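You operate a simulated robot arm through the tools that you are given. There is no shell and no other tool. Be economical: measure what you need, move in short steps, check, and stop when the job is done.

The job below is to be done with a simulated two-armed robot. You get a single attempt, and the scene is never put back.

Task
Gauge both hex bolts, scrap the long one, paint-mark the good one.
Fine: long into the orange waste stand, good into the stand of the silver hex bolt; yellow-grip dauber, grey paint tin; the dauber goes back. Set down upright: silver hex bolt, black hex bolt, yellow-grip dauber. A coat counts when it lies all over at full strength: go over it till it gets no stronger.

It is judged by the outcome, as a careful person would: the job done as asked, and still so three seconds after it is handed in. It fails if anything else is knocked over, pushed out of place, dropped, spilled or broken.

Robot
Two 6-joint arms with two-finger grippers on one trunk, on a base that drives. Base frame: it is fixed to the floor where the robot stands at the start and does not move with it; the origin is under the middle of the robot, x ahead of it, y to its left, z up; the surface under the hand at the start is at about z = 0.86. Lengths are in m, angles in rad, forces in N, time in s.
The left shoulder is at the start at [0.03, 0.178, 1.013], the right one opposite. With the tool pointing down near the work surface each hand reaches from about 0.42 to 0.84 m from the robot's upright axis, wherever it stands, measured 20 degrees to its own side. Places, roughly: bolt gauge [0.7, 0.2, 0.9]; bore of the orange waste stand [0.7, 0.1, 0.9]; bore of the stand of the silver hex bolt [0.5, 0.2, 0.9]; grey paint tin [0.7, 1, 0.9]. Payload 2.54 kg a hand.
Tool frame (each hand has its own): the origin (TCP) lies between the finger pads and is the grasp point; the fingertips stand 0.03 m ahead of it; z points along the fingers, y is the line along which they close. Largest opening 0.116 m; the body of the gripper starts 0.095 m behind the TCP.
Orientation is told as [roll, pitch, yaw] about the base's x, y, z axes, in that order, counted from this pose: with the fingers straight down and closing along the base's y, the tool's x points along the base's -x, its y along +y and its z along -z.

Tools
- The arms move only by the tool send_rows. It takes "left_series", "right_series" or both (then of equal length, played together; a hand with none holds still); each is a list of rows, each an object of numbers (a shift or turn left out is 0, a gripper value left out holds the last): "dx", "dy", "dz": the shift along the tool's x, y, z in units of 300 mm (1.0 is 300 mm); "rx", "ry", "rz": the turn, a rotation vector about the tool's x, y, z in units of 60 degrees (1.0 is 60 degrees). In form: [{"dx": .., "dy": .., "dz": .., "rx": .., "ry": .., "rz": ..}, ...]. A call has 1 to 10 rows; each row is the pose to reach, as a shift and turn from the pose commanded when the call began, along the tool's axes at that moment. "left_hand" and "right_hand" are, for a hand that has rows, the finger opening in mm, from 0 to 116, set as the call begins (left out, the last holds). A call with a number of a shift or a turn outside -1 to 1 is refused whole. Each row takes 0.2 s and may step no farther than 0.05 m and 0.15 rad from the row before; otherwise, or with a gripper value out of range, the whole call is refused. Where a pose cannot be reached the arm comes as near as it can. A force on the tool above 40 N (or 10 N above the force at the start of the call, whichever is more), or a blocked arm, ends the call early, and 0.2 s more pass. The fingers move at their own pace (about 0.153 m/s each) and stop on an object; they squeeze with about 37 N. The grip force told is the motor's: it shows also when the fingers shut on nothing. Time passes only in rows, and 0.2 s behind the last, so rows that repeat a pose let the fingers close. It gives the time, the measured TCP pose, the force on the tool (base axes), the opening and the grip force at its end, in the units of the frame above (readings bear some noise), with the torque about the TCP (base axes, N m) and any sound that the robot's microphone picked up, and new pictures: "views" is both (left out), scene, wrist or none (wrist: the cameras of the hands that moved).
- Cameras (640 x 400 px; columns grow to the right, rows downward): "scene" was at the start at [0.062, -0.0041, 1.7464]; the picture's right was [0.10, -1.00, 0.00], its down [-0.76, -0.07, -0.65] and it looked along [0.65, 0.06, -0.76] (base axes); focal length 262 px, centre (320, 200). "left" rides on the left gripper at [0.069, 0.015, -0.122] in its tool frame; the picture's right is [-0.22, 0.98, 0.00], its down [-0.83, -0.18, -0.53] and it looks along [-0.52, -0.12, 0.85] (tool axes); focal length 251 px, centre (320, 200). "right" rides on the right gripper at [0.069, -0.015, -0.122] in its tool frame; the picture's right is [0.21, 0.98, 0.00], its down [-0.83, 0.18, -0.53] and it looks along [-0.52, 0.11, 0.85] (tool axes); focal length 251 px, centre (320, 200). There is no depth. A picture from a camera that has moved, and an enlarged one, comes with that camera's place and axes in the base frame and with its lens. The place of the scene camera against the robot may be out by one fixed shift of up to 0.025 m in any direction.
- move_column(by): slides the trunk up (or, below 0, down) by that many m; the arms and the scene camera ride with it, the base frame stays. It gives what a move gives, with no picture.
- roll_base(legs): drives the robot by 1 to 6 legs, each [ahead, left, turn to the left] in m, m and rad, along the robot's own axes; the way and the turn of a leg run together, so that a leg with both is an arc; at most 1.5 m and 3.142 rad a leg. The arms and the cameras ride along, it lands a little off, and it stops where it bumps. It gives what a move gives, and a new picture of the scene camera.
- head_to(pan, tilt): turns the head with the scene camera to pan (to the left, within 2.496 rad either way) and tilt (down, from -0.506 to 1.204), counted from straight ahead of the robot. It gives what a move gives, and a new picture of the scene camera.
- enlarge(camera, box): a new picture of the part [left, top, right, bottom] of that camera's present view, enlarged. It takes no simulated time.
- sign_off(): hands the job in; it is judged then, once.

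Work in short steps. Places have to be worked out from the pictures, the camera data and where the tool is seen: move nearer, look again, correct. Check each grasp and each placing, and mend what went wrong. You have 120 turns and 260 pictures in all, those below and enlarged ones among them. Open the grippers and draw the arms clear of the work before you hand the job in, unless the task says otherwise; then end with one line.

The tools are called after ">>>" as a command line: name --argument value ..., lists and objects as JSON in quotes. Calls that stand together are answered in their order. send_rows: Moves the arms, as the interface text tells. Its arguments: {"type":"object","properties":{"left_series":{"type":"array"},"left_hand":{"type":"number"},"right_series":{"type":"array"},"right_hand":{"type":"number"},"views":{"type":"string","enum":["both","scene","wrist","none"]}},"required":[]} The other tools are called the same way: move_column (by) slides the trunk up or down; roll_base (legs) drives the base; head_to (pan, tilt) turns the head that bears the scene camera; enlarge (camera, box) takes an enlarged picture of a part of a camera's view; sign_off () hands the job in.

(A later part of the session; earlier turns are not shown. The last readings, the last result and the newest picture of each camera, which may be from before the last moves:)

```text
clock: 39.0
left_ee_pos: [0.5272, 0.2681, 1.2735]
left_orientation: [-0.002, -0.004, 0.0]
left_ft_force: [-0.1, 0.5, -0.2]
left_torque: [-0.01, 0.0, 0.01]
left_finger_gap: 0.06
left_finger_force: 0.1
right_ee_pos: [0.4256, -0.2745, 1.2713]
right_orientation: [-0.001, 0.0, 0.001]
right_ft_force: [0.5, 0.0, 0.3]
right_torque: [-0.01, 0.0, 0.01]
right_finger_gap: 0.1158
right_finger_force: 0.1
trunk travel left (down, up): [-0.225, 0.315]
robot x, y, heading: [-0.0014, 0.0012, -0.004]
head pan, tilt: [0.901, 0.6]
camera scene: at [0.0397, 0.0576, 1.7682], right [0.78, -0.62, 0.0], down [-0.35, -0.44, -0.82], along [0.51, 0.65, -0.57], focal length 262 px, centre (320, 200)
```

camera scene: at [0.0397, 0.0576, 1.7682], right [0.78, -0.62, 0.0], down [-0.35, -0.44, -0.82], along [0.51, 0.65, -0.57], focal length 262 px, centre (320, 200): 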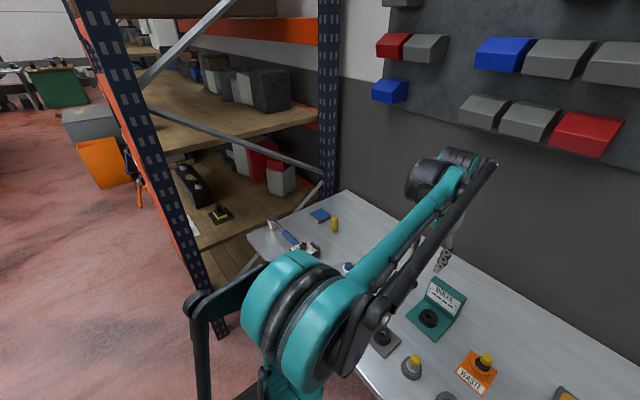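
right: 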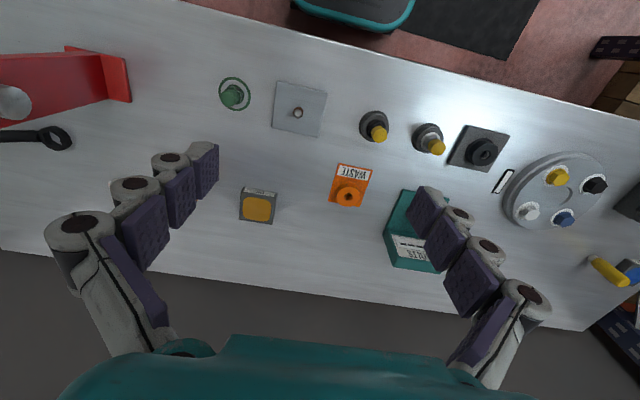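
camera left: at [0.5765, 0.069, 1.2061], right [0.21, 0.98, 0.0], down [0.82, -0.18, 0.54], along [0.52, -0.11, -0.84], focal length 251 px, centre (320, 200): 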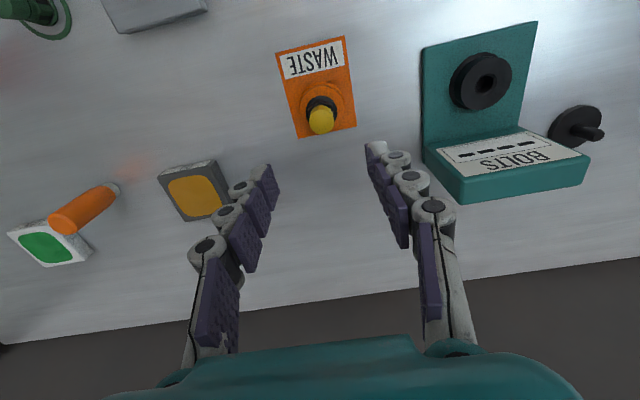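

The shelf post stands near [0.13, 1.24]; driving left 0.65 m along the table should stay clear. I go in two parts.

>>> roll_base --legs '[[0, 0.35, 0]]'

>>> head_to --pan 1.5 --tilt 0.9

```text
clock: 41.3
left_ee_pos: [0.5245, 0.6218, 1.2731]
left_orientation: [-0.001, -0.004, 0.004]
left_ft_force: [-1.1, -0.1, 0.3]
left_torque: [0.0, 0.01, 0.02]
left_finger_gap: 0.0597
left_finger_force: 0.1
right_ee_pos: [0.4258, 0.08, 1.2712]
right_orientation: [0.0, 0.0, 0.005]
right_ft_force: [-1.0, 0.0, -0.9]
right_torque: [0.01, 0.0, 0.01]
right_finger_gap: 0.1158
right_finger_force: 0.1
trunk travel left (down, up): [-0.225, 0.315]
robot x, y, heading: [-0.0015, 0.3533, 0.006]
head pan, tilt: [0.901, 0.6]
camera scene: at [0.0388, 0.4102, 1.7682], right [0.79, -0.62, 0.0], down [-0.35, -0.44, -0.82], along [0.51, 0.65, -0.57], focal length 262 px, centre (320, 200)
```

scene: 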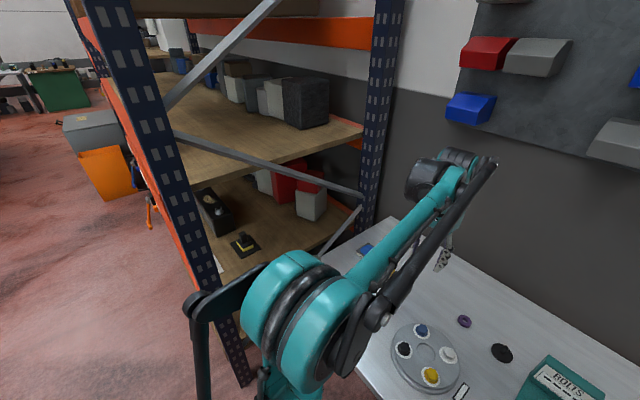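

```text
clock: 42.3
left_ee_pos: [0.5257, 0.621, 1.2731]
left_orientation: [-0.001, -0.003, 0.003]
left_ft_force: [0.7, 0.3, -0.1]
left_torque: [-0.02, 0.0, 0.0]
left_finger_gap: 0.06
left_finger_force: 0.1
right_ee_pos: [0.4253, 0.0796, 1.2712]
right_orientation: [0.001, -0.001, 0.004]
right_ft_force: [-0.1, -0.2, -0.7]
right_torque: [-0.03, 0.0, 0.0]
right_finger_gap: 0.1158
right_finger_force: 0.1
trunk travel left (down, up): [-0.225, 0.315]
robot x, y, heading: [-0.0032, 0.3534, 0.002]
head pan, tilt: [1.499, 0.901]
camera scene: at [-0.0107, 0.4154, 1.7435], right [1.0, -0.07, 0.0], down [-0.05, -0.78, -0.62], along [0.04, 0.62, -0.78], focal length 262 px, centre (320, 200)
```

scene: 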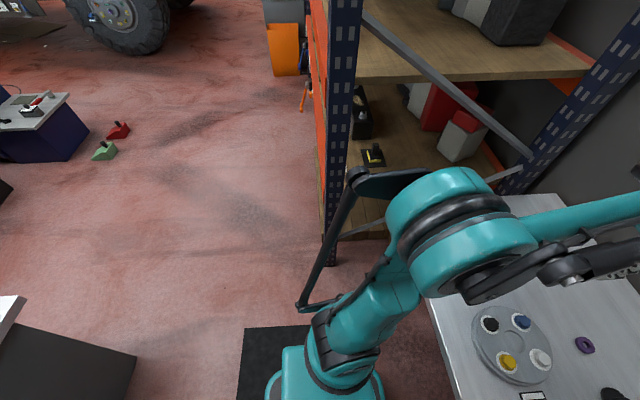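

Before going farther I stretch the left arm forward, so its elbow comes in from the shelf post, and look again.

>>> send_rows --left_series '[{"dx": -0.12, "dy": 0.04}, {"dx": -0.24, "dy": 0.08}, {"dx": -0.36, "dy": 0.12}, {"dx": -0.48, "dy": 0.16, "dz": 0.08}, {"dx": -0.55, "dy": 0.2, "dz": 0.2}]' --views "both"

>>> head_to --pan 0.6 --tilt 0.85

```text
clock: 43.5
left_ee_pos: [0.6897, 0.6832, 1.2118]
left_orientation: [0.0, 0.0, 0.003]
left_ft_force: [1.2, 0.8, -0.4]
left_torque: [-0.01, 0.06, 0.0]
left_finger_gap: 0.0599
left_finger_force: 0.1
right_ee_pos: [0.4258, 0.08, 1.2708]
right_orientation: [-0.001, 0.002, 0.004]
right_ft_force: [0.3, -0.8, -0.2]
right_torque: [0.01, 0.03, -0.01]
right_finger_gap: 0.116
right_finger_force: 0.0
trunk travel left (down, up): [-0.225, 0.315]
robot x, y, heading: [-0.0017, 0.3541, 0.003]
head pan, tilt: [1.499, 0.901]
camera scene: at [-0.0096, 0.416, 1.7434], right [1.0, -0.07, 0.0], down [-0.05, -0.78, -0.62], along [0.04, 0.62, -0.78], focal length 262 px, centre (320, 200)
camera left: at [0.6211, 0.6976, 1.3336], right [0.21, 0.98, 0.0], down [0.83, -0.18, 0.54], along [0.52, -0.11, -0.84], focal length 251 px, centre (320, 200)
```

scene: 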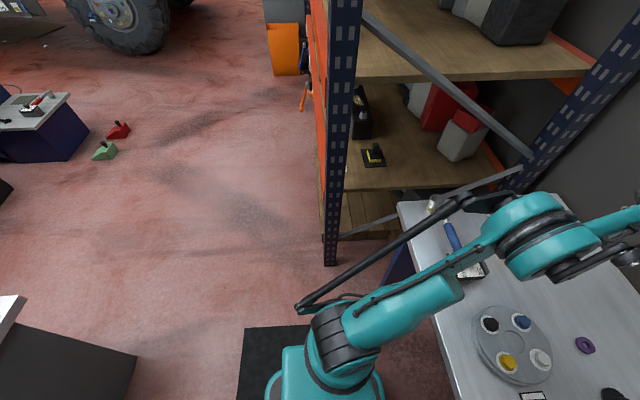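
left: 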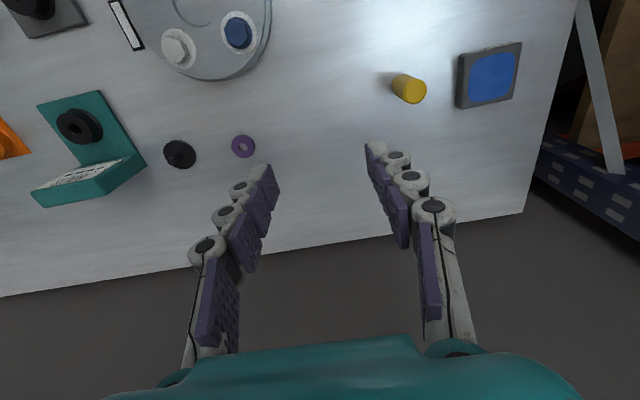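

```text
clock: 44.7
left_ee_pos: [0.6889, 0.682, 1.2127]
left_orientation: [0.0, -0.003, 0.004]
left_ft_force: [-0.4, -0.2, -1.0]
left_torque: [0.03, -0.01, 0.0]
left_finger_gap: 0.06
left_finger_force: 0.1
right_ee_pos: [0.4251, 0.0788, 1.2713]
right_orientation: [-0.001, 0.0, 0.005]
right_ft_force: [0.5, -0.2, -0.1]
right_torque: [0.0, 0.0, 0.02]
right_finger_gap: 0.1162
right_finger_force: 0.1
trunk travel left (down, up): [-0.225, 0.315]
robot x, y, heading: [-0.0019, 0.3536, -0.003]
head pan, tilt: [0.6, 0.85]
camera scene: at [0.0485, 0.3843, 1.7473], right [0.57, -0.82, 0.0], down [-0.62, -0.43, -0.66], along [0.54, 0.38, -0.75], focal length 262 px, centre (320, 200)
```

scene: 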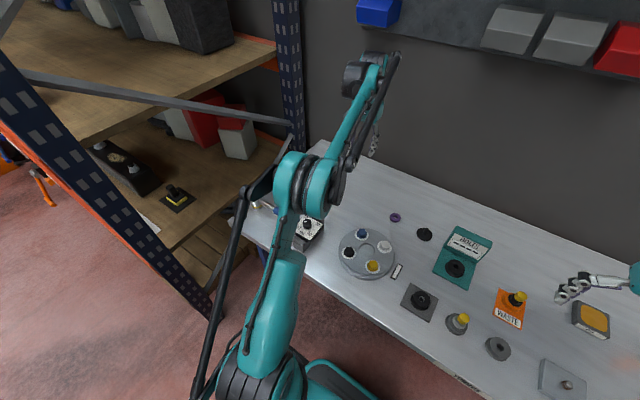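

Stretched forward, the elbow lies over the table, clear of the post. The dauber is near [0.707, 0.813] and the tin near [0.728, 0.958]; I drive another 0.25 m left.

>>> roll_base --legs '[[0, 0.12, 0]]'

>>> roll_base --legs '[[0, 0.13, 0]]'

>>> send_rows --left_series '[{"dy": 0.0, "dz": 0.08}, {"dy": -0.1, "dz": 0.16}, {"dy": -0.2, "dz": 0.16}]' --views "wrist"

>>> enlarge --camera "left" --box '[260, 40, 500, 190]'

```text
clock: 46.0
left_ee_pos: [0.6892, 0.8031, 1.2124]
left_orientation: [0.0, -0.005, 0.003]
left_ft_force: [-0.5, 0.2, -0.5]
left_torque: [-0.06, -0.03, 0.03]
left_finger_gap: 0.0599
left_finger_force: 0.0
right_ee_pos: [0.4247, 0.2001, 1.2714]
right_orientation: [-0.002, 0.0, 0.003]
right_ft_force: [-0.3, 0.0, -0.1]
right_torque: [-0.05, 0.02, 0.0]
right_finger_gap: 0.1159
right_finger_force: 0.0
trunk travel left (down, up): [-0.225, 0.315]
robot x, y, heading: [-0.003, 0.471, -0.0]
head pan, tilt: [0.6, 0.85]
camera scene: at [0.0481, 0.5046, 1.7473], right [0.57, -0.82, 0.0], down [-0.62, -0.43, -0.66], along [0.54, 0.37, -0.75], focal length 262 px, centre (320, 200)
```

scene: 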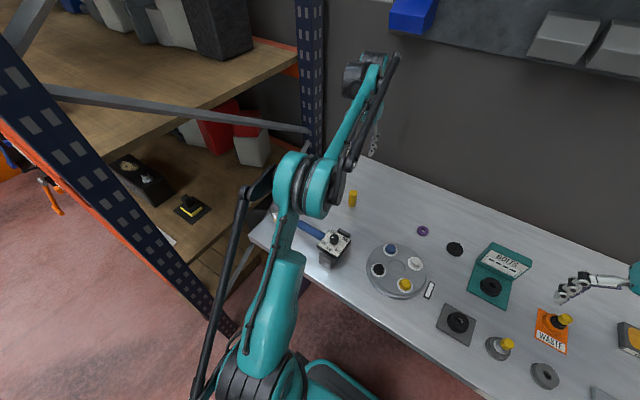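

```text
clock: 47.2
left_ee_pos: [0.6888, 0.9315, 1.2119]
left_orientation: [0.001, -0.004, 0.006]
left_ft_force: [-1.3, 0.4, -1.0]
left_torque: [-0.06, 0.0, 0.01]
left_finger_gap: 0.06
left_finger_force: 0.0
right_ee_pos: [0.4246, 0.3278, 1.273]
right_orientation: [-0.001, -0.002, 0.003]
right_ft_force: [0.4, 0.0, 0.0]
right_torque: [-0.04, -0.01, 0.0]
right_finger_gap: 0.1159
right_finger_force: 0.1
trunk travel left (down, up): [-0.225, 0.315]
robot x, y, heading: [-0.0022, 0.6003, 0.0]
head pan, tilt: [0.6, 0.85]
camera scene: at [0.0476, 0.6339, 1.7473], right [0.57, -0.82, 0.0], down [-0.62, -0.43, -0.66], along [0.54, 0.37, -0.75], focal length 262 px, centre (320, 200)
```

scene: 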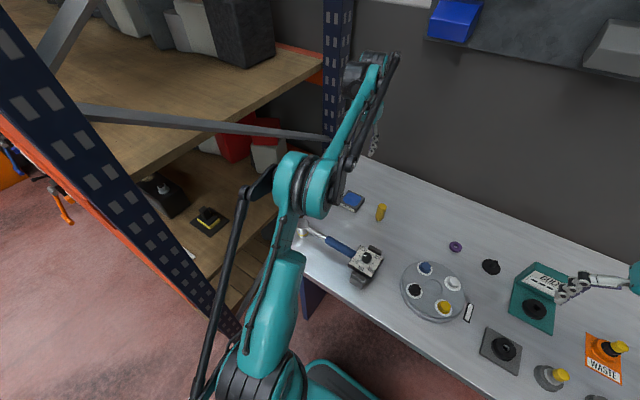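

```text
clock: 48.0
left_ee_pos: [0.6881, 0.8702, 1.1628]
left_orientation: [0.001, -0.004, 0.001]
left_ft_force: [-0.3, 0.4, 0.0]
left_torque: [0.05, 0.0, -0.03]
left_finger_gap: 0.0601
left_finger_force: 0.0
right_ee_pos: [0.4241, 0.3271, 1.2715]
right_orientation: [0.0, -0.001, 0.003]
right_ft_force: [-0.2, -1.5, 0.1]
right_torque: [0.03, -0.01, 0.0]
right_finger_gap: 0.1159
right_finger_force: 0.1
trunk travel left (down, up): [-0.225, 0.315]
robot x, y, heading: [-0.0011, 0.5986, 0.005]
head pan, tilt: [0.6, 0.85]
camera left: at [0.6192, 0.8841, 1.2848], right [0.21, 0.98, 0.0], down [0.82, -0.18, 0.54], along [0.52, -0.11, -0.84], focal length 251 px, centre (320, 200)
```

left: 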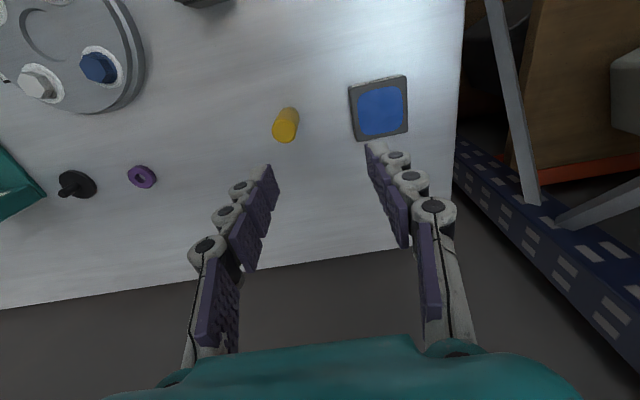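

```text
2.67 times, centred on (380, 115) of left
camera zoom: at [0.6192, 0.8841, 1.2848], right [0.21, 0.98, 0.0], down [0.82, -0.18, 0.54], along [0.52, -0.11, -0.84], focal length 670 px, centre (160, 427)
```

zoom: 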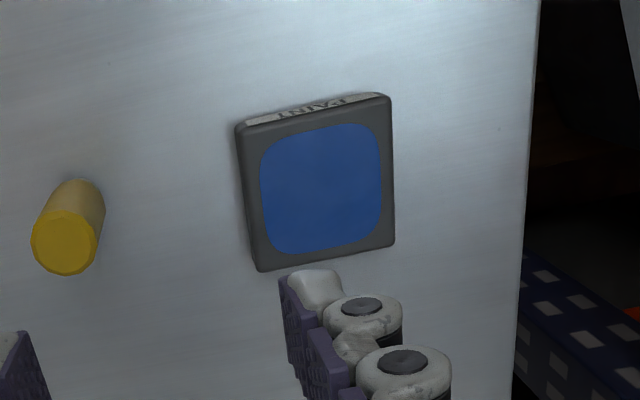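

The tin reads PAINT. The dauber's top is at about [0.708, 0.814, 0.944]; I move above it and look.

>>> send_rows --left_series '[{"dx": -0.03, "dy": -0.09, "dz": 0.1}, {"dx": -0.067, "dy": -0.187, "dz": 0.18}, {"dx": -0.067, "dy": -0.187, "dz": 0.32}, {"dx": -0.067, "dy": -0.187, "dz": 0.45}]' --views "wrist"

>>> enlarge --camera "left" --box '[230, 70, 410, 200]'

>>> enlarge --camera "scene" --box '[330, 170, 430, 240]'

```text
clock: 49.0
left_ee_pos: [0.7115, 0.8144, 1.0279]
left_orientation: [-0.001, -0.003, 0.004]
left_ft_force: [1.1, -0.8, -0.2]
left_torque: [0.02, 0.03, 0.03]
left_finger_gap: 0.0601
left_finger_force: 0.0
right_ee_pos: [0.4255, 0.3275, 1.2706]
right_orientation: [-0.001, 0.001, 0.004]
right_ft_force: [0.9, 0.3, 0.6]
right_torque: [0.0, 0.01, 0.0]
right_finger_gap: 0.116
right_finger_force: 0.0
trunk travel left (down, up): [-0.225, 0.315]
robot x, y, heading: [-0.0058, 0.5976, 0.006]
head pan, tilt: [0.6, 0.85]
camera left: at [0.642, 0.8279, 1.1502], right [0.21, 0.98, 0.0], down [0.83, -0.18, 0.54], along [0.52, -0.11, -0.84], focal length 251 px, centre (320, 200)
```

left: 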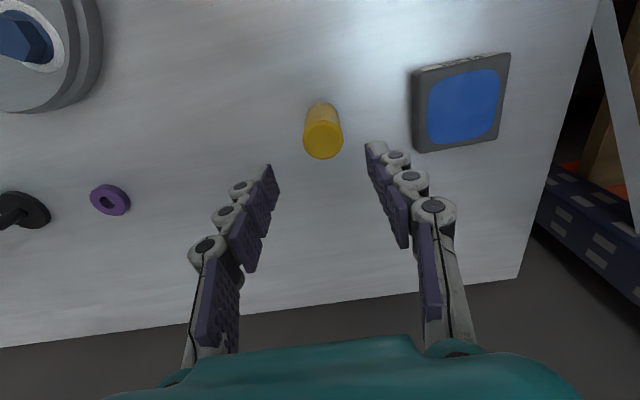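

```text
3.08 times, centred on (320, 135) of left
camera zoom: at [0.642, 0.8279, 1.1502], right [0.21, 0.98, 0.0], down [0.83, -0.18, 0.54], along [0.52, -0.11, -0.84], focal length 774 px, centre (320, 400)
```

zoom: 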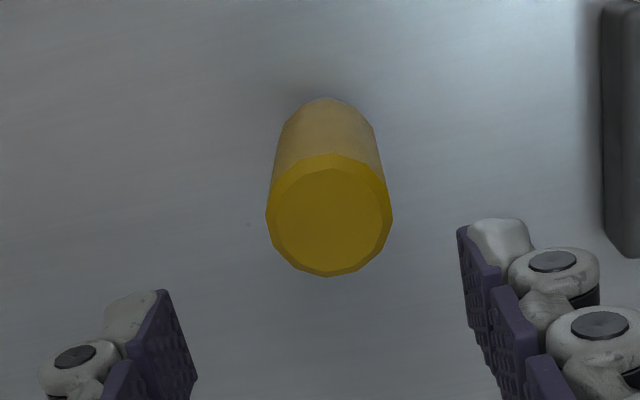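

```text
5.71 times, centred on (380, 205) of scene
camera zoom: at [0.0489, 0.6325, 1.7473], right [0.57, -0.82, 0.0], down [-0.62, -0.43, -0.66], along [0.54, 0.38, -0.75], focal length 1494 px, centre (-23, 171)
```

zoom: 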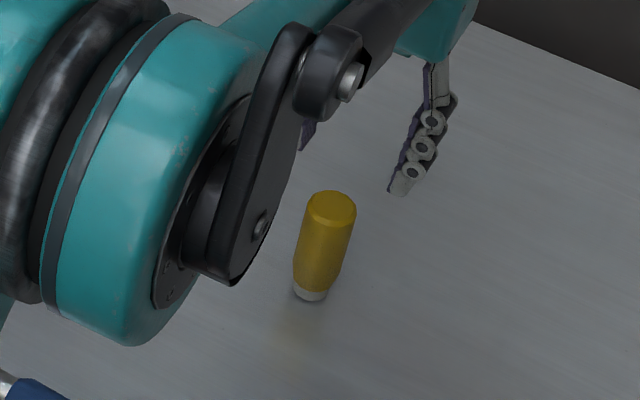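

The dauber's top is centred under the hand. I go down to z≈0.922 and then close.

>>> send_rows --left_series '[{"dz": 0.12}, {"dz": 0.24}, {"dz": 0.31}, {"dz": 0.353}]' --views "wrist"

>>> send_rows --left_series '[{"dz": 0.0}, {"dz": 0.0}, {"dz": 0.0}]' --left_hand 15 --views "wrist"

```text
clock: 50.0
left_ee_pos: [0.7099, 0.8158, 0.9239]
left_orientation: [0.0, -0.003, 0.004]
left_ft_force: [0.5, 0.2, -0.1]
left_torque: [-0.02, 0.02, -0.02]
left_finger_gap: 0.0597
left_finger_force: 0.0
right_ee_pos: [0.4243, 0.3286, 1.2713]
right_orientation: [0.0, -0.001, 0.004]
right_ft_force: [-0.6, -0.5, 1.0]
right_torque: [-0.01, 0.0, 0.0]
right_finger_gap: 0.1158
right_finger_force: 0.1
trunk travel left (down, up): [-0.225, 0.315]
robot x, y, heading: [-0.0024, 0.5966, 0.001]
head pan, tilt: [0.6, 0.85]
camera left: at [0.6403, 0.8294, 1.0455], right [0.21, 0.98, 0.0], down [0.82, -0.18, 0.54], along [0.52, -0.11, -0.84], focal length 251 px, centre (320, 200)
```

left: 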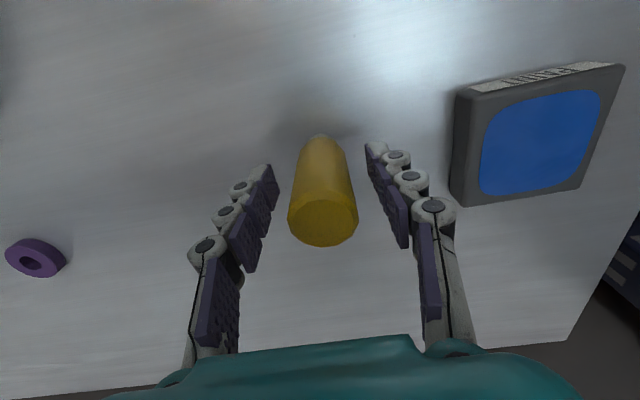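

```text
clock: 50.8
left_ee_pos: [0.711, 0.8156, 0.9231]
left_orientation: [0.0, -0.004, 0.004]
left_ft_force: [0.5, 0.4, -0.3]
left_torque: [0.06, 0.0, -0.01]
left_finger_gap: 0.0312
left_finger_force: 36.7
right_ee_pos: [0.4248, 0.3275, 1.2724]
right_orientation: [-0.001, -0.002, 0.004]
right_ft_force: [-0.1, 0.8, 0.1]
right_torque: [-0.03, 0.03, -0.02]
right_finger_gap: 0.1159
right_finger_force: 0.1
trunk travel left (down, up): [-0.225, 0.315]
robot x, y, heading: [-0.0029, 0.6005, 0.001]
head pan, tilt: [0.6, 0.85]
camera left: at [0.6401, 0.8295, 1.0459], right [0.21, 0.98, 0.0], down [0.82, -0.18, 0.54], along [0.52, -0.11, -0.84], focal length 251 px, centre (320, 200)
```

left: 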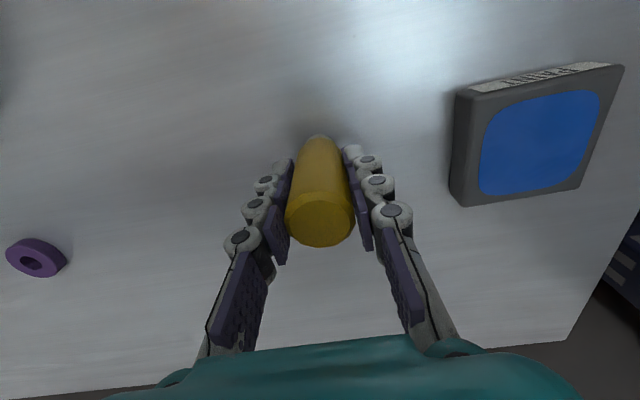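

The dauber is gripped at 31 mm (home at [0.7105, 0.8157, 0.9235]). I lift it 0.1 m and carry it over the tin's pad near [0.723, 0.955].

>>> send_rows --left_series '[{"dz": -0.08}, {"dz": -0.2}, {"dz": -0.33}, {"dx": -0.015, "dy": 0.15, "dz": -0.33}, {"dx": -0.03, "dy": 0.3, "dz": -0.33}, {"dx": -0.042, "dy": 0.464, "dz": -0.33}, {"dx": -0.042, "dy": 0.464, "dz": -0.33}]' --views "wrist"

>>> enlarge --camera "left" --box '[250, 60, 390, 200]'

>>> enlarge --camera "scene" --box '[310, 130, 430, 220]'

```text
clock: 52.4
left_ee_pos: [0.7183, 0.9523, 1.0205]
left_orientation: [0.003, -0.004, 0.003]
left_ft_force: [-0.6, -0.4, -1.4]
left_torque: [0.07, 0.02, 0.0]
left_finger_gap: 0.0313
left_finger_force: 36.7
right_ee_pos: [0.424, 0.3271, 1.2701]
right_orientation: [0.0, 0.0, 0.003]
right_ft_force: [0.2, 0.3, -0.1]
right_torque: [0.03, 0.01, 0.02]
right_finger_gap: 0.1158
right_finger_force: 0.0
trunk travel left (down, up): [-0.225, 0.315]
robot x, y, heading: [-0.0024, 0.6016, 0.002]
head pan, tilt: [0.6, 0.85]
camera left: at [0.6496, 0.9661, 1.1422], right [0.21, 0.98, 0.0], down [0.82, -0.18, 0.54], along [0.52, -0.11, -0.84], focal length 251 px, centre (320, 200)
```

left: 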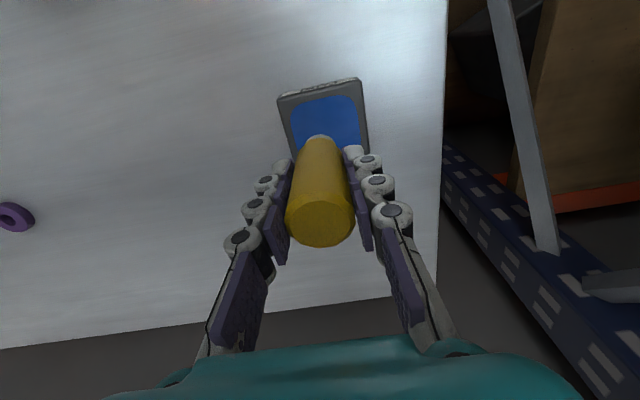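

```text
2.86 times, centred on (320, 130) of left
camera zoom: at [0.6496, 0.9661, 1.1422], right [0.21, 0.98, 0.0], down [0.82, -0.18, 0.54], along [0.52, -0.11, -0.84], focal length 718 px, centre (320, 400)
```

zoom: 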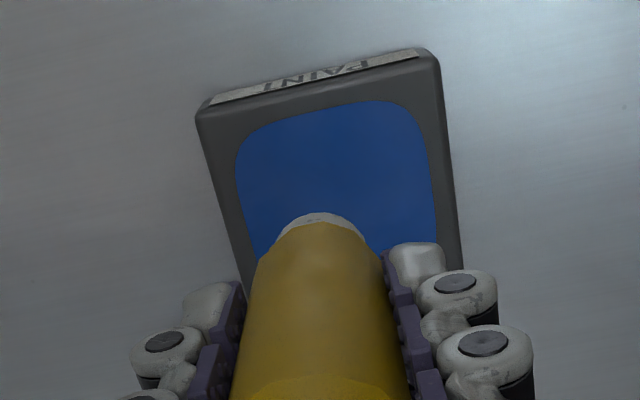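

```text
4.44 times, centred on (370, 175) of scene
camera zoom: at [0.0477, 0.6311, 1.7474], right [0.57, -0.82, 0.0], down [-0.62, -0.43, -0.66], along [0.54, 0.38, -0.75], focal length 1162 px, centre (98, 311)
```

zoom: 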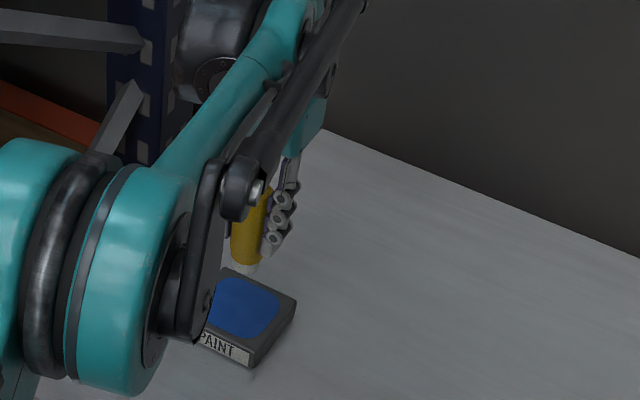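

The pad's centre is near [0.721, 0.959]. I shift slightly and lower to just above it, then watch for contact.

>>> send_rows --left_series '[{"dx": -0.003, "dy": 0.018, "dz": 0.08}, {"dx": -0.003, "dy": 0.018, "dz": 0.16}, {"dx": -0.003, "dy": 0.018, "dz": 0.2}, {"dx": -0.003, "dy": 0.018, "dz": 0.22}]' --views "wrist"

>>> enlarge --camera "scene" --box '[310, 130, 430, 220]'

```text
clock: 53.4
left_ee_pos: [0.7233, 0.9597, 0.9557]
left_orientation: [-0.001, -0.003, 0.002]
left_ft_force: [-0.8, -0.1, -0.9]
left_torque: [0.01, -0.02, 0.01]
left_finger_gap: 0.0314
left_finger_force: 37.3
right_ee_pos: [0.4236, 0.3266, 1.2717]
right_orientation: [-0.001, 0.0, 0.004]
right_ft_force: [-0.4, -0.4, -0.1]
right_torque: [-0.01, -0.01, -0.02]
right_finger_gap: 0.1159
right_finger_force: 0.1
trunk travel left (down, up): [-0.225, 0.315]
robot x, y, heading: [-0.0038, 0.6051, 0.005]
head pan, tilt: [0.6, 0.85]
camera left: at [0.6541, 0.9745, 1.0778], right [0.21, 0.98, 0.0], down [0.82, -0.18, 0.54], along [0.52, -0.11, -0.84], focal length 251 px, centre (320, 200)
```

left: 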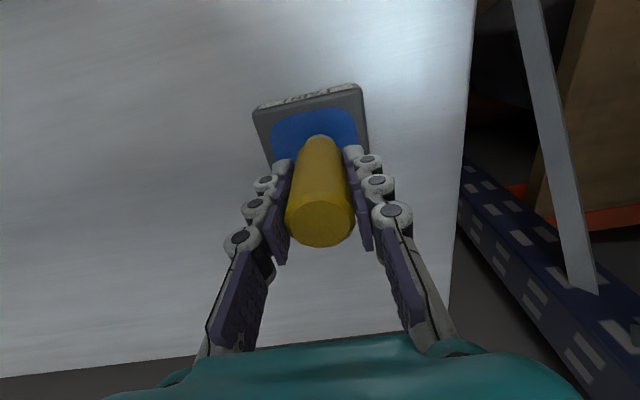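

```text
4.44 times, centred on (370, 175) of scene
camera zoom: at [0.0478, 0.6329, 1.7473], right [0.57, -0.82, 0.0], down [-0.62, -0.43, -0.66], along [0.54, 0.38, -0.75], focal length 1162 px, centre (98, 311)
```

zoom: 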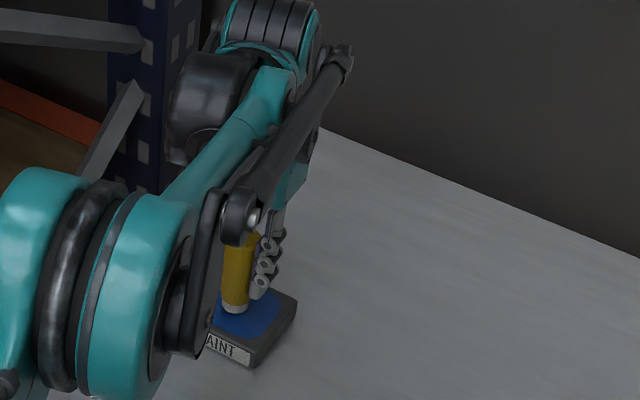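

The dauber head is just above the paint. I lower in 1.5 mm steps until I feel the pad.

>>> send_rows --left_series '[{"dz": 0.006}, {"dz": 0.011}, {"dz": 0.016}, {"dz": 0.02}]' --views "wrist"

```text
clock: 54.4
left_ee_pos: [0.7223, 0.9602, 0.9511]
left_orientation: [-0.001, -0.005, 0.004]
left_ft_force: [0.6, -0.1, -1.0]
left_torque: [0.01, 0.0, 0.01]
left_finger_gap: 0.0313
left_finger_force: 36.8
right_ee_pos: [0.4243, 0.3281, 1.2708]
right_orientation: [-0.001, 0.001, 0.003]
right_ft_force: [0.7, 0.5, -0.4]
right_torque: [0.0, 0.0, 0.0]
right_finger_gap: 0.116
right_finger_force: 0.1
trunk travel left (down, up): [-0.225, 0.315]
robot x, y, heading: [0.0011, 0.603, 0.005]
head pan, tilt: [0.6, 0.85]
camera left: at [0.6534, 0.9745, 1.0726], right [0.21, 0.98, 0.0], down [0.82, -0.18, 0.54], along [0.52, -0.11, -0.84], focal length 251 px, centre (320, 200)
```

left: 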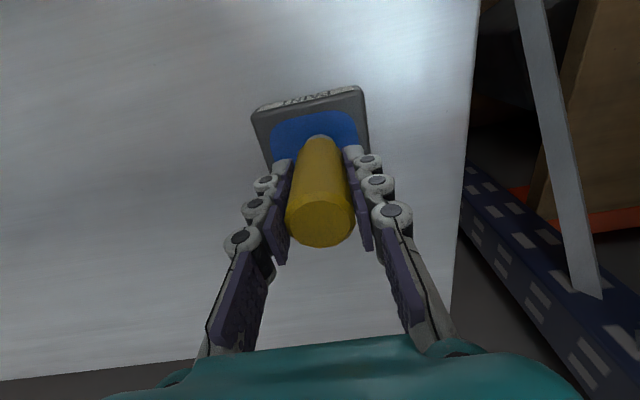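

Not touching yet; I continue down a few more millimetres.

>>> send_rows --left_series '[{"dz": 0.006}, {"dz": 0.012}, {"dz": 0.018}, {"dz": 0.024}]' --views "none"

>>> enlarge --camera "left" --box '[250, 60, 390, 200]'

>>> enlarge --camera "scene" --box '[310, 130, 430, 220]'

```text
clock: 55.4
left_ee_pos: [0.7217, 0.9603, 0.9451]
left_orientation: [0.002, -0.005, 0.004]
left_ft_force: [1.3, 5.2, 26.2]
left_torque: [0.16, -0.07, 0.03]
left_finger_gap: 0.0313
left_finger_force: 36.3
right_ee_pos: [0.4226, 0.3272, 1.2718]
right_orientation: [-0.001, -0.002, 0.004]
right_ft_force: [-0.3, -0.4, 0.1]
right_torque: [-0.03, 0.01, 0.0]
right_finger_gap: 0.1161
right_finger_force: 0.1
trunk travel left (down, up): [-0.225, 0.315]
robot x, y, heading: [-0.0034, 0.6024, 0.005]
head pan, tilt: [0.6, 0.85]
```

```text
2.86 times, centred on (320, 130) of left
camera zoom: at [0.6516, 0.9738, 1.0669], right [0.21, 0.98, 0.0], down [0.82, -0.18, 0.54], along [0.53, -0.11, -0.84], focal length 718 px, centre (320, 400)
```

zoom: 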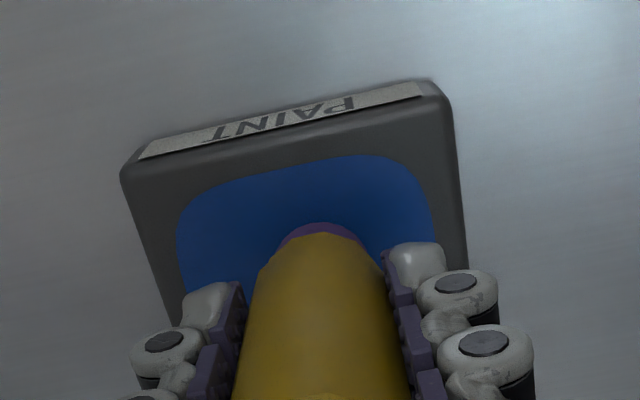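

```text
4.44 times, centred on (370, 175) of scene
camera zoom: at [0.0445, 0.6322, 1.7475], right [0.57, -0.82, 0.0], down [-0.62, -0.43, -0.66], along [0.54, 0.38, -0.75], focal length 1162 px, centre (98, 311)
```

zoom: 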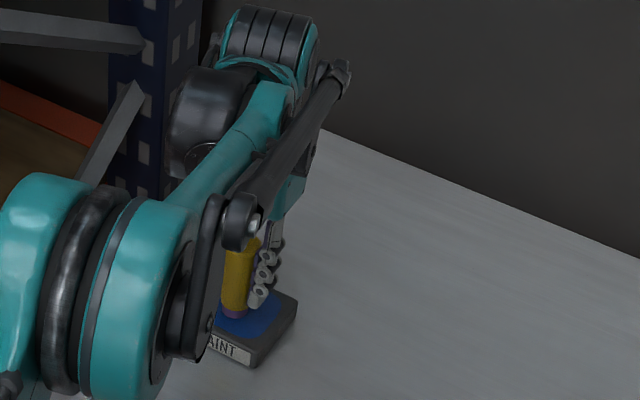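

The head touched the paint and took colour. I hold a moment, then lift and check the head.

>>> send_rows --left_series '[{"dz": 0.0}, {"dz": 0.0}, {"dz": 0.0}, {"dz": -0.02}, {"dz": -0.1}, {"dz": -0.2}, {"dz": -0.33}]' --views "none"

>>> enlarge --camera "left" --box '[250, 60, 390, 200]'

>>> enlarge --camera "scene" --box '[310, 130, 430, 220]'

```text
clock: 57.0
left_ee_pos: [0.7202, 0.9579, 1.0427]
left_orientation: [0.0, -0.004, 0.003]
left_ft_force: [-0.5, -0.5, -0.9]
left_torque: [0.01, 0.0, 0.02]
left_finger_gap: 0.0312
left_finger_force: 36.9
right_ee_pos: [0.4237, 0.3277, 1.2719]
right_orientation: [-0.001, 0.0, 0.004]
right_ft_force: [-1.0, -1.0, 0.4]
right_torque: [0.04, -0.01, 0.03]
right_finger_gap: 0.1163
right_finger_force: 0.0
trunk travel left (down, up): [-0.225, 0.315]
robot x, y, heading: [-0.0004, 0.6017, 0.003]
head pan, tilt: [0.6, 0.85]
```

```text
2.86 times, centred on (320, 130) of left
camera zoom: at [0.6511, 0.9726, 1.1644], right [0.21, 0.98, 0.0], down [0.82, -0.18, 0.54], along [0.53, -0.11, -0.84], focal length 718 px, centre (320, 400)
```

zoom: 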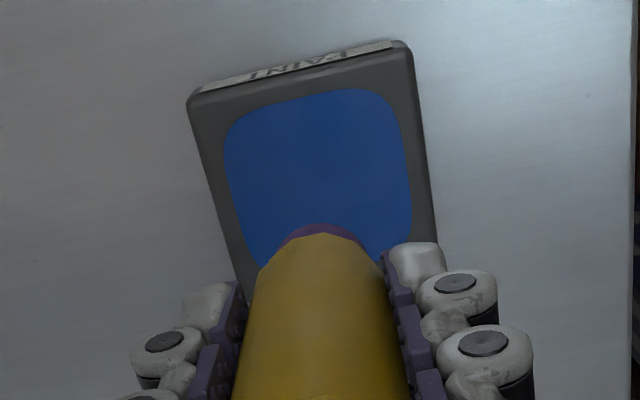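

```text
4.44 times, centred on (370, 175) of scene
camera zoom: at [0.0463, 0.6324, 1.7474], right [0.57, -0.82, 0.0], down [-0.62, -0.43, -0.66], along [0.54, 0.38, -0.75], focal length 1162 px, centre (98, 311)
```

zoom: 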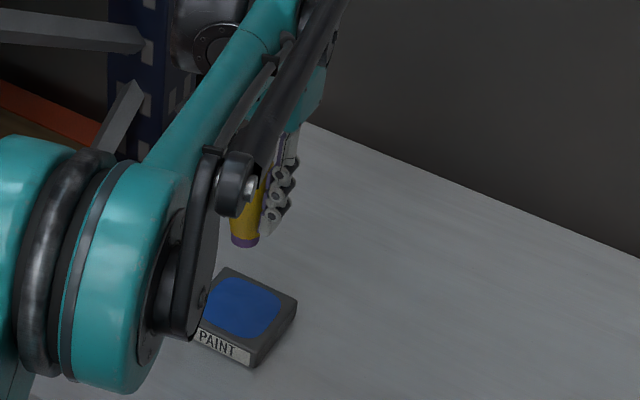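

The head is loaded with purple paint. I raise the hand, then drive back 0.6 m to the right.

>>> send_rows --left_series '[{"dz": -0.15}, {"dz": -0.3}, {"dz": -0.42}]' --views "none"

>>> roll_base --legs '[[0, -0.6, 0]]'

>>> head_to --pan 0.3 --tilt 0.95

```text
clock: 57.8
left_ee_pos: [0.7235, 0.9597, 1.1689]
left_orientation: [-0.001, -0.004, 0.004]
left_ft_force: [0.2, 0.5, -0.9]
left_torque: [0.03, -0.01, -0.02]
left_finger_gap: 0.0314
left_finger_force: 37.1
right_ee_pos: [0.4237, 0.3272, 1.2711]
right_orientation: [0.001, -0.001, 0.004]
right_ft_force: [-0.4, 0.1, 0.0]
right_torque: [0.01, -0.03, 0.02]
right_finger_gap: 0.116
right_finger_force: 0.0
trunk travel left (down, up): [-0.225, 0.315]
robot x, y, heading: [0.0017, 0.5991, 0.004]
head pan, tilt: [0.6, 0.85]
```

```text
clock: 61.3
left_ee_pos: [0.7254, 0.3415, 1.1679]
left_orientation: [0.0, -0.003, -0.002]
left_ft_force: [1.0, -0.6, -0.3]
left_torque: [-0.02, -0.01, 0.0]
left_finger_gap: 0.0312
left_finger_force: 36.9
right_ee_pos: [0.424, -0.2902, 1.2718]
right_orientation: [0.0, 0.0, -0.001]
right_ft_force: [-0.2, -0.3, -0.1]
right_torque: [0.01, 0.0, 0.03]
right_finger_gap: 0.116
right_finger_force: 0.0
trunk travel left (down, up): [-0.225, 0.315]
robot x, y, heading: [-0.0005, -0.0121, -0.0]
head pan, tilt: [0.6, 0.85]
camera scene: at [0.0489, 0.018, 1.7473], right [0.56, -0.83, 0.0], down [-0.62, -0.42, -0.66], along [0.54, 0.37, -0.75], focal length 262 px, centre (320, 200)
```

scene: 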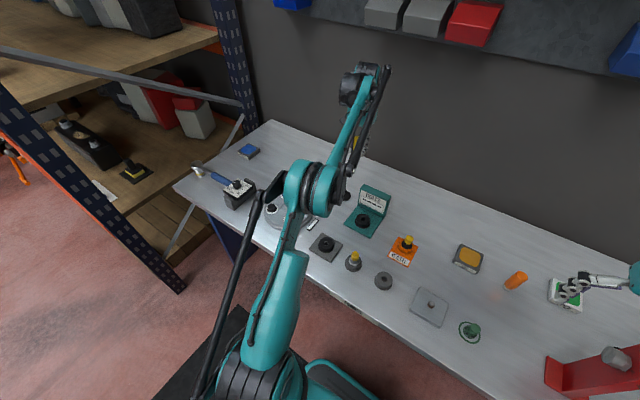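

```text
clock: 62.1
left_ee_pos: [0.7252, 0.343, 1.168]
left_orientation: [0.0, -0.005, -0.001]
left_ft_force: [0.5, 0.8, -0.7]
left_torque: [-0.01, 0.0, 0.01]
left_finger_gap: 0.0313
left_finger_force: 36.8
right_ee_pos: [0.4241, -0.2892, 1.2711]
right_orientation: [0.001, 0.0, -0.002]
right_ft_force: [-0.7, -0.5, 0.1]
right_torque: [0.02, -0.03, 0.0]
right_finger_gap: 0.1158
right_finger_force: 0.1
trunk travel left (down, up): [-0.225, 0.315]
robot x, y, heading: [-0.0018, -0.009, 0.001]
head pan, tilt: [0.3, 0.949]
camera scene: at [0.0538, -0.0037, 1.7398], right [0.29, -0.96, 0.0], down [-0.78, -0.24, -0.58], along [0.56, 0.17, -0.81], focal length 262 px, centre (320, 200)
```

scene: 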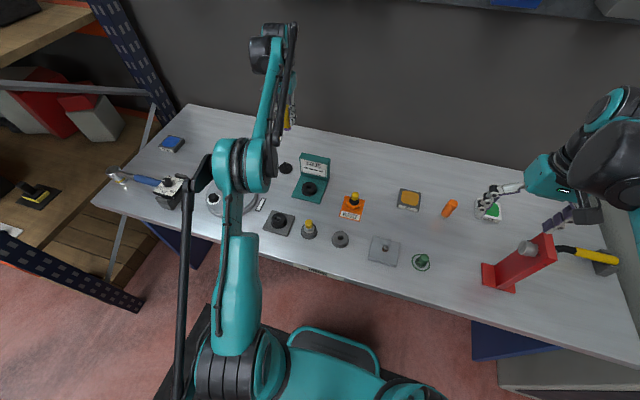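

I carry the dauber to above the silver bolt at z≈1.10 and look.

>>> send_rows --left_series '[{"dx": 0.12, "dy": -0.077}, {"dx": 0.24, "dy": -0.154}, {"dx": 0.36, "dy": -0.231}, {"dx": 0.48, "dy": -0.308}, {"dx": 0.6, "dy": -0.385}, {"dx": 0.72, "dy": -0.46}, {"dx": 0.823, "dy": -0.527, "dz": 0.05}, {"dx": 0.823, "dy": -0.527, "dz": 0.2}]' --views "wrist"

>>> enlarge --camera "left" --box '[250, 60, 390, 200]'

>>> enlarge --camera "scene" --box '[260, 190, 360, 255]'

```text
clock: 63.9
left_ee_pos: [0.4791, 0.1863, 1.106]
left_orientation: [-0.001, -0.003, -0.005]
left_ft_force: [0.2, 0.9, -1.0]
left_torque: [0.01, -0.01, 0.0]
left_finger_gap: 0.0312
left_finger_force: 37.2
right_ee_pos: [0.4266, -0.2875, 1.2705]
right_orientation: [0.0, 0.002, -0.001]
right_ft_force: [0.4, 0.0, -1.1]
right_torque: [0.0, 0.05, 0.02]
right_finger_gap: 0.1159
right_finger_force: 0.1
trunk travel left (down, up): [-0.225, 0.315]
robot x, y, heading: [-0.0016, -0.0164, -0.003]
head pan, tilt: [0.3, 0.949]
camera left: at [0.4109, 0.2003, 1.2271], right [0.22, 0.98, 0.0], down [0.82, -0.18, 0.54], along [0.52, -0.12, -0.84], focal length 251 px, centre (320, 200)
```

left: 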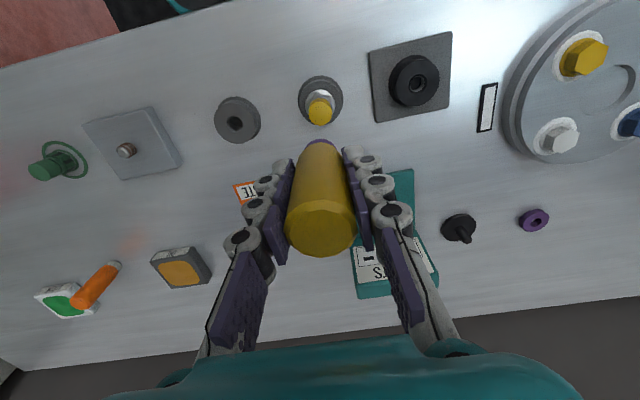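

```text
2.86 times, centred on (320, 130) of left
camera zoom: at [0.4109, 0.2003, 1.2271], right [0.22, 0.98, 0.0], down [0.82, -0.18, 0.54], along [0.52, -0.12, -0.84], focal length 718 px, centre (320, 400)
```

zoom: 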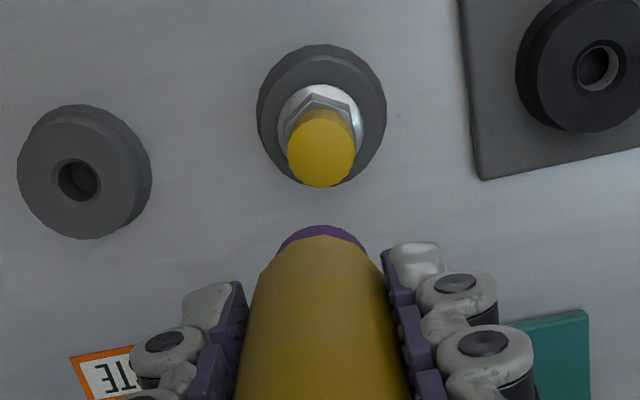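

```text
6.15 times, centred on (310, 222) of scene
camera zoom: at [0.0566, -0.0032, 1.7397], right [0.29, -0.96, 0.0], down [-0.78, -0.24, -0.58], along [0.55, 0.17, -0.81], focal length 1609 px, centre (382, 62)
```

zoom: 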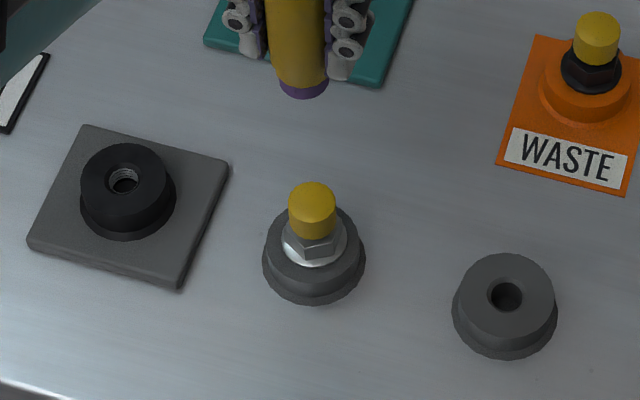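

The bolt is about 2.5 mm to the right of the dauber axis. I correct and lower to just above the knob.

>>> send_rows --left_series '[{"dx": 0.003, "dy": -0.008, "dz": 0.12}, {"dx": 0.003, "dy": -0.008, "dz": 0.24}, {"dx": 0.003, "dy": -0.008, "dz": 0.33}, {"dx": 0.003, "dy": -0.008, "dz": 0.36}]' --views "none"

>>> enlarge --camera "left" --box '[250, 60, 390, 200]'

>>> enlarge --camera "scene" --box '[270, 190, 350, 242]'

```text
clock: 64.9
left_ee_pos: [0.4789, 0.1836, 0.9989]
left_orientation: [0.0, -0.003, 0.0]
left_ft_force: [-0.3, 0.3, -0.9]
left_torque: [-0.03, 0.0, 0.02]
left_finger_gap: 0.0315
left_finger_force: 36.9
right_ee_pos: [0.4243, -0.2897, 1.2718]
right_orientation: [0.001, 0.001, -0.001]
right_ft_force: [0.8, -0.3, 0.1]
right_torque: [0.02, 0.01, 0.01]
right_finger_gap: 0.1159
right_finger_force: 0.2
trunk travel left (down, up): [-0.225, 0.315]
robot x, y, heading: [-0.0008, -0.0165, -0.0]
head pan, tilt: [0.3, 0.949]
```

```text
2.86 times, centred on (320, 130) of left
camera zoom: at [0.4092, 0.1978, 1.1208], right [0.22, 0.98, 0.0], down [0.82, -0.18, 0.54], along [0.52, -0.12, -0.84], focal length 718 px, centre (320, 400)
```

zoom: 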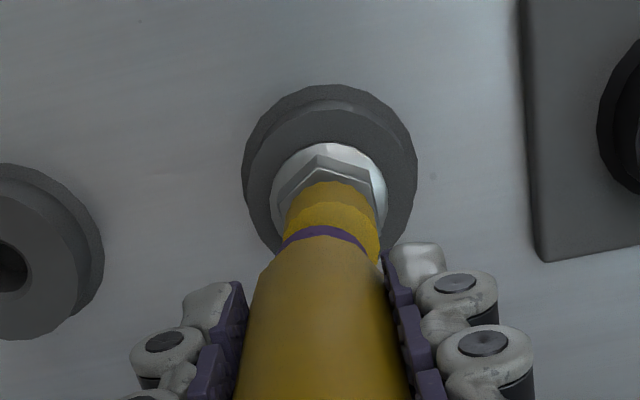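

```text
7.69 times, centred on (310, 216) of scene
camera zoom: at [0.054, -0.0041, 1.7398], right [0.29, -0.96, 0.0], down [-0.78, -0.24, -0.58], along [0.56, 0.17, -0.81], focal length 2012 px, centre (397, 77)
```

zoom: 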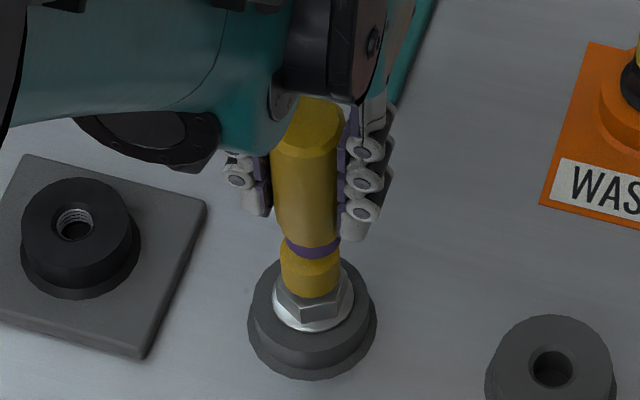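

The head is aligned in x and about 2 mm right of centre in y. I shift and lower in small steps to contact.

>>> send_rows --left_series '[{"dy": 0.006, "dz": 0.01}, {"dy": 0.006, "dz": 0.02}, {"dy": 0.006, "dz": 0.028}, {"dy": 0.006, "dz": 0.034}, {"dy": 0.006, "dz": 0.04}]' --views "none"

>>> enlarge --camera "left" --box '[250, 60, 390, 200]'

>>> enlarge --camera "scene" --box '[270, 190, 350, 242]'

```text
clock: 66.1
left_ee_pos: [0.4799, 0.1836, 0.9869]
left_orientation: [0.0, -0.002, -0.003]
left_ft_force: [-0.2, 0.7, 0.7]
left_torque: [-0.01, 0.03, 0.02]
left_finger_gap: 0.031
left_finger_force: 36.9
right_ee_pos: [0.4238, -0.288, 1.2722]
right_orientation: [-0.001, 0.001, -0.001]
right_ft_force: [0.5, 0.5, 0.2]
right_torque: [-0.01, 0.0, -0.04]
right_finger_gap: 0.1163
right_finger_force: 0.2
trunk travel left (down, up): [-0.225, 0.315]
robot x, y, heading: [-0.0033, -0.0148, -0.006]
head pan, tilt: [0.3, 0.949]
```

```text
2.86 times, centred on (320, 130) of left
camera zoom: at [0.4087, 0.198, 1.1096], right [0.22, 0.98, 0.0], down [0.82, -0.18, 0.54], along [0.52, -0.12, -0.84], focal length 718 px, centre (320, 400)
```

zoom: 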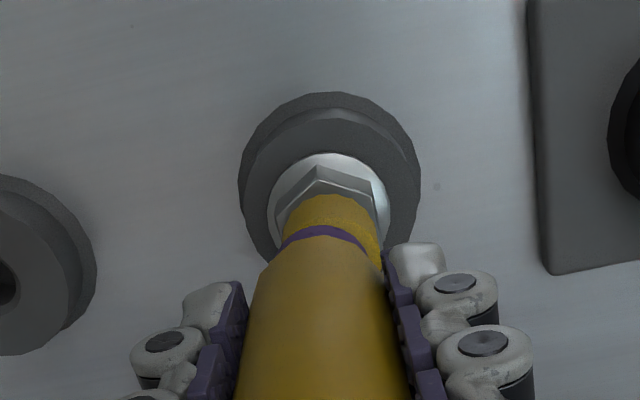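

```text
7.69 times, centred on (310, 216) of scene
camera zoom: at [0.0536, -0.0041, 1.7398], right [0.29, -0.96, 0.0], down [-0.78, -0.24, -0.58], along [0.56, 0.17, -0.81], focal length 2012 px, centre (397, 77)
```

zoom: 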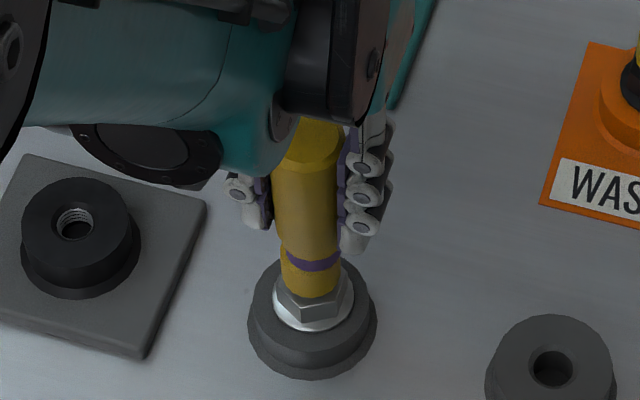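

The knob is still about 2 mm to the left of the head. I shift again and press lightly.

>>> send_rows --left_series '[{"dy": 0.008, "dz": -0.006}, {"dy": 0.008, "dz": 0.0}, {"dy": 0.008, "dz": 0.006}, {"dy": 0.008, "dz": 0.01}, {"dy": 0.008, "dz": 0.01}]' --views "none"

>>> enlarge --camera "left" --box '[250, 60, 390, 200]'

>>> enlarge --camera "scene" --box '[270, 190, 350, 242]'

```text
clock: 67.3
left_ee_pos: [0.4763, 0.1847, 0.9859]
left_orientation: [0.002, -0.005, -0.002]
left_ft_force: [1.0, 0.4, 26.4]
left_torque: [0.07, -0.3, 0.0]
left_finger_gap: 0.0311
left_finger_force: 37.1
right_ee_pos: [0.4223, -0.2898, 1.2719]
right_orientation: [-0.001, -0.003, -0.001]
right_ft_force: [-0.3, 0.2, 0.0]
right_torque: [0.0, -0.01, -0.01]
right_finger_gap: 0.116
right_finger_force: 0.1
trunk travel left (down, up): [-0.225, 0.315]
robot x, y, heading: [-0.0011, -0.0122, 0.004]
head pan, tilt: [0.3, 0.949]
```

```text
2.86 times, centred on (320, 130) of left
camera zoom: at [0.4069, 0.2001, 1.1078], right [0.22, 0.98, 0.0], down [0.82, -0.18, 0.54], along [0.53, -0.11, -0.84], focal length 718 px, centre (320, 400)
```

zoom: 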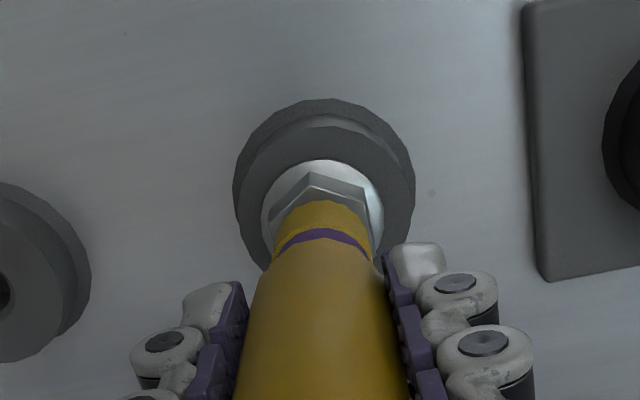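

```text
7.69 times, centred on (310, 216) of scene
camera zoom: at [0.0515, -0.0049, 1.74], right [0.29, -0.96, 0.0], down [-0.78, -0.24, -0.58], along [0.56, 0.17, -0.81], focal length 2012 px, centre (397, 77)
```

zoom: 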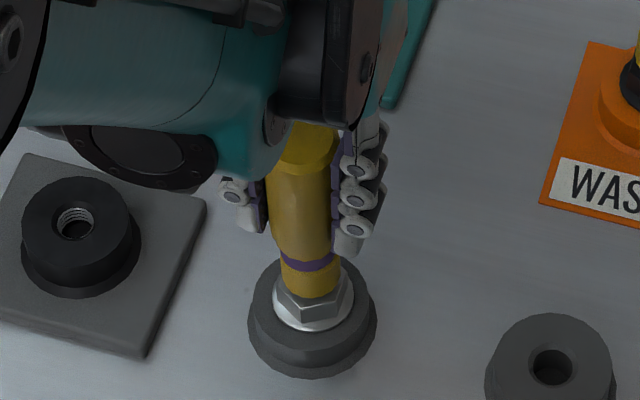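

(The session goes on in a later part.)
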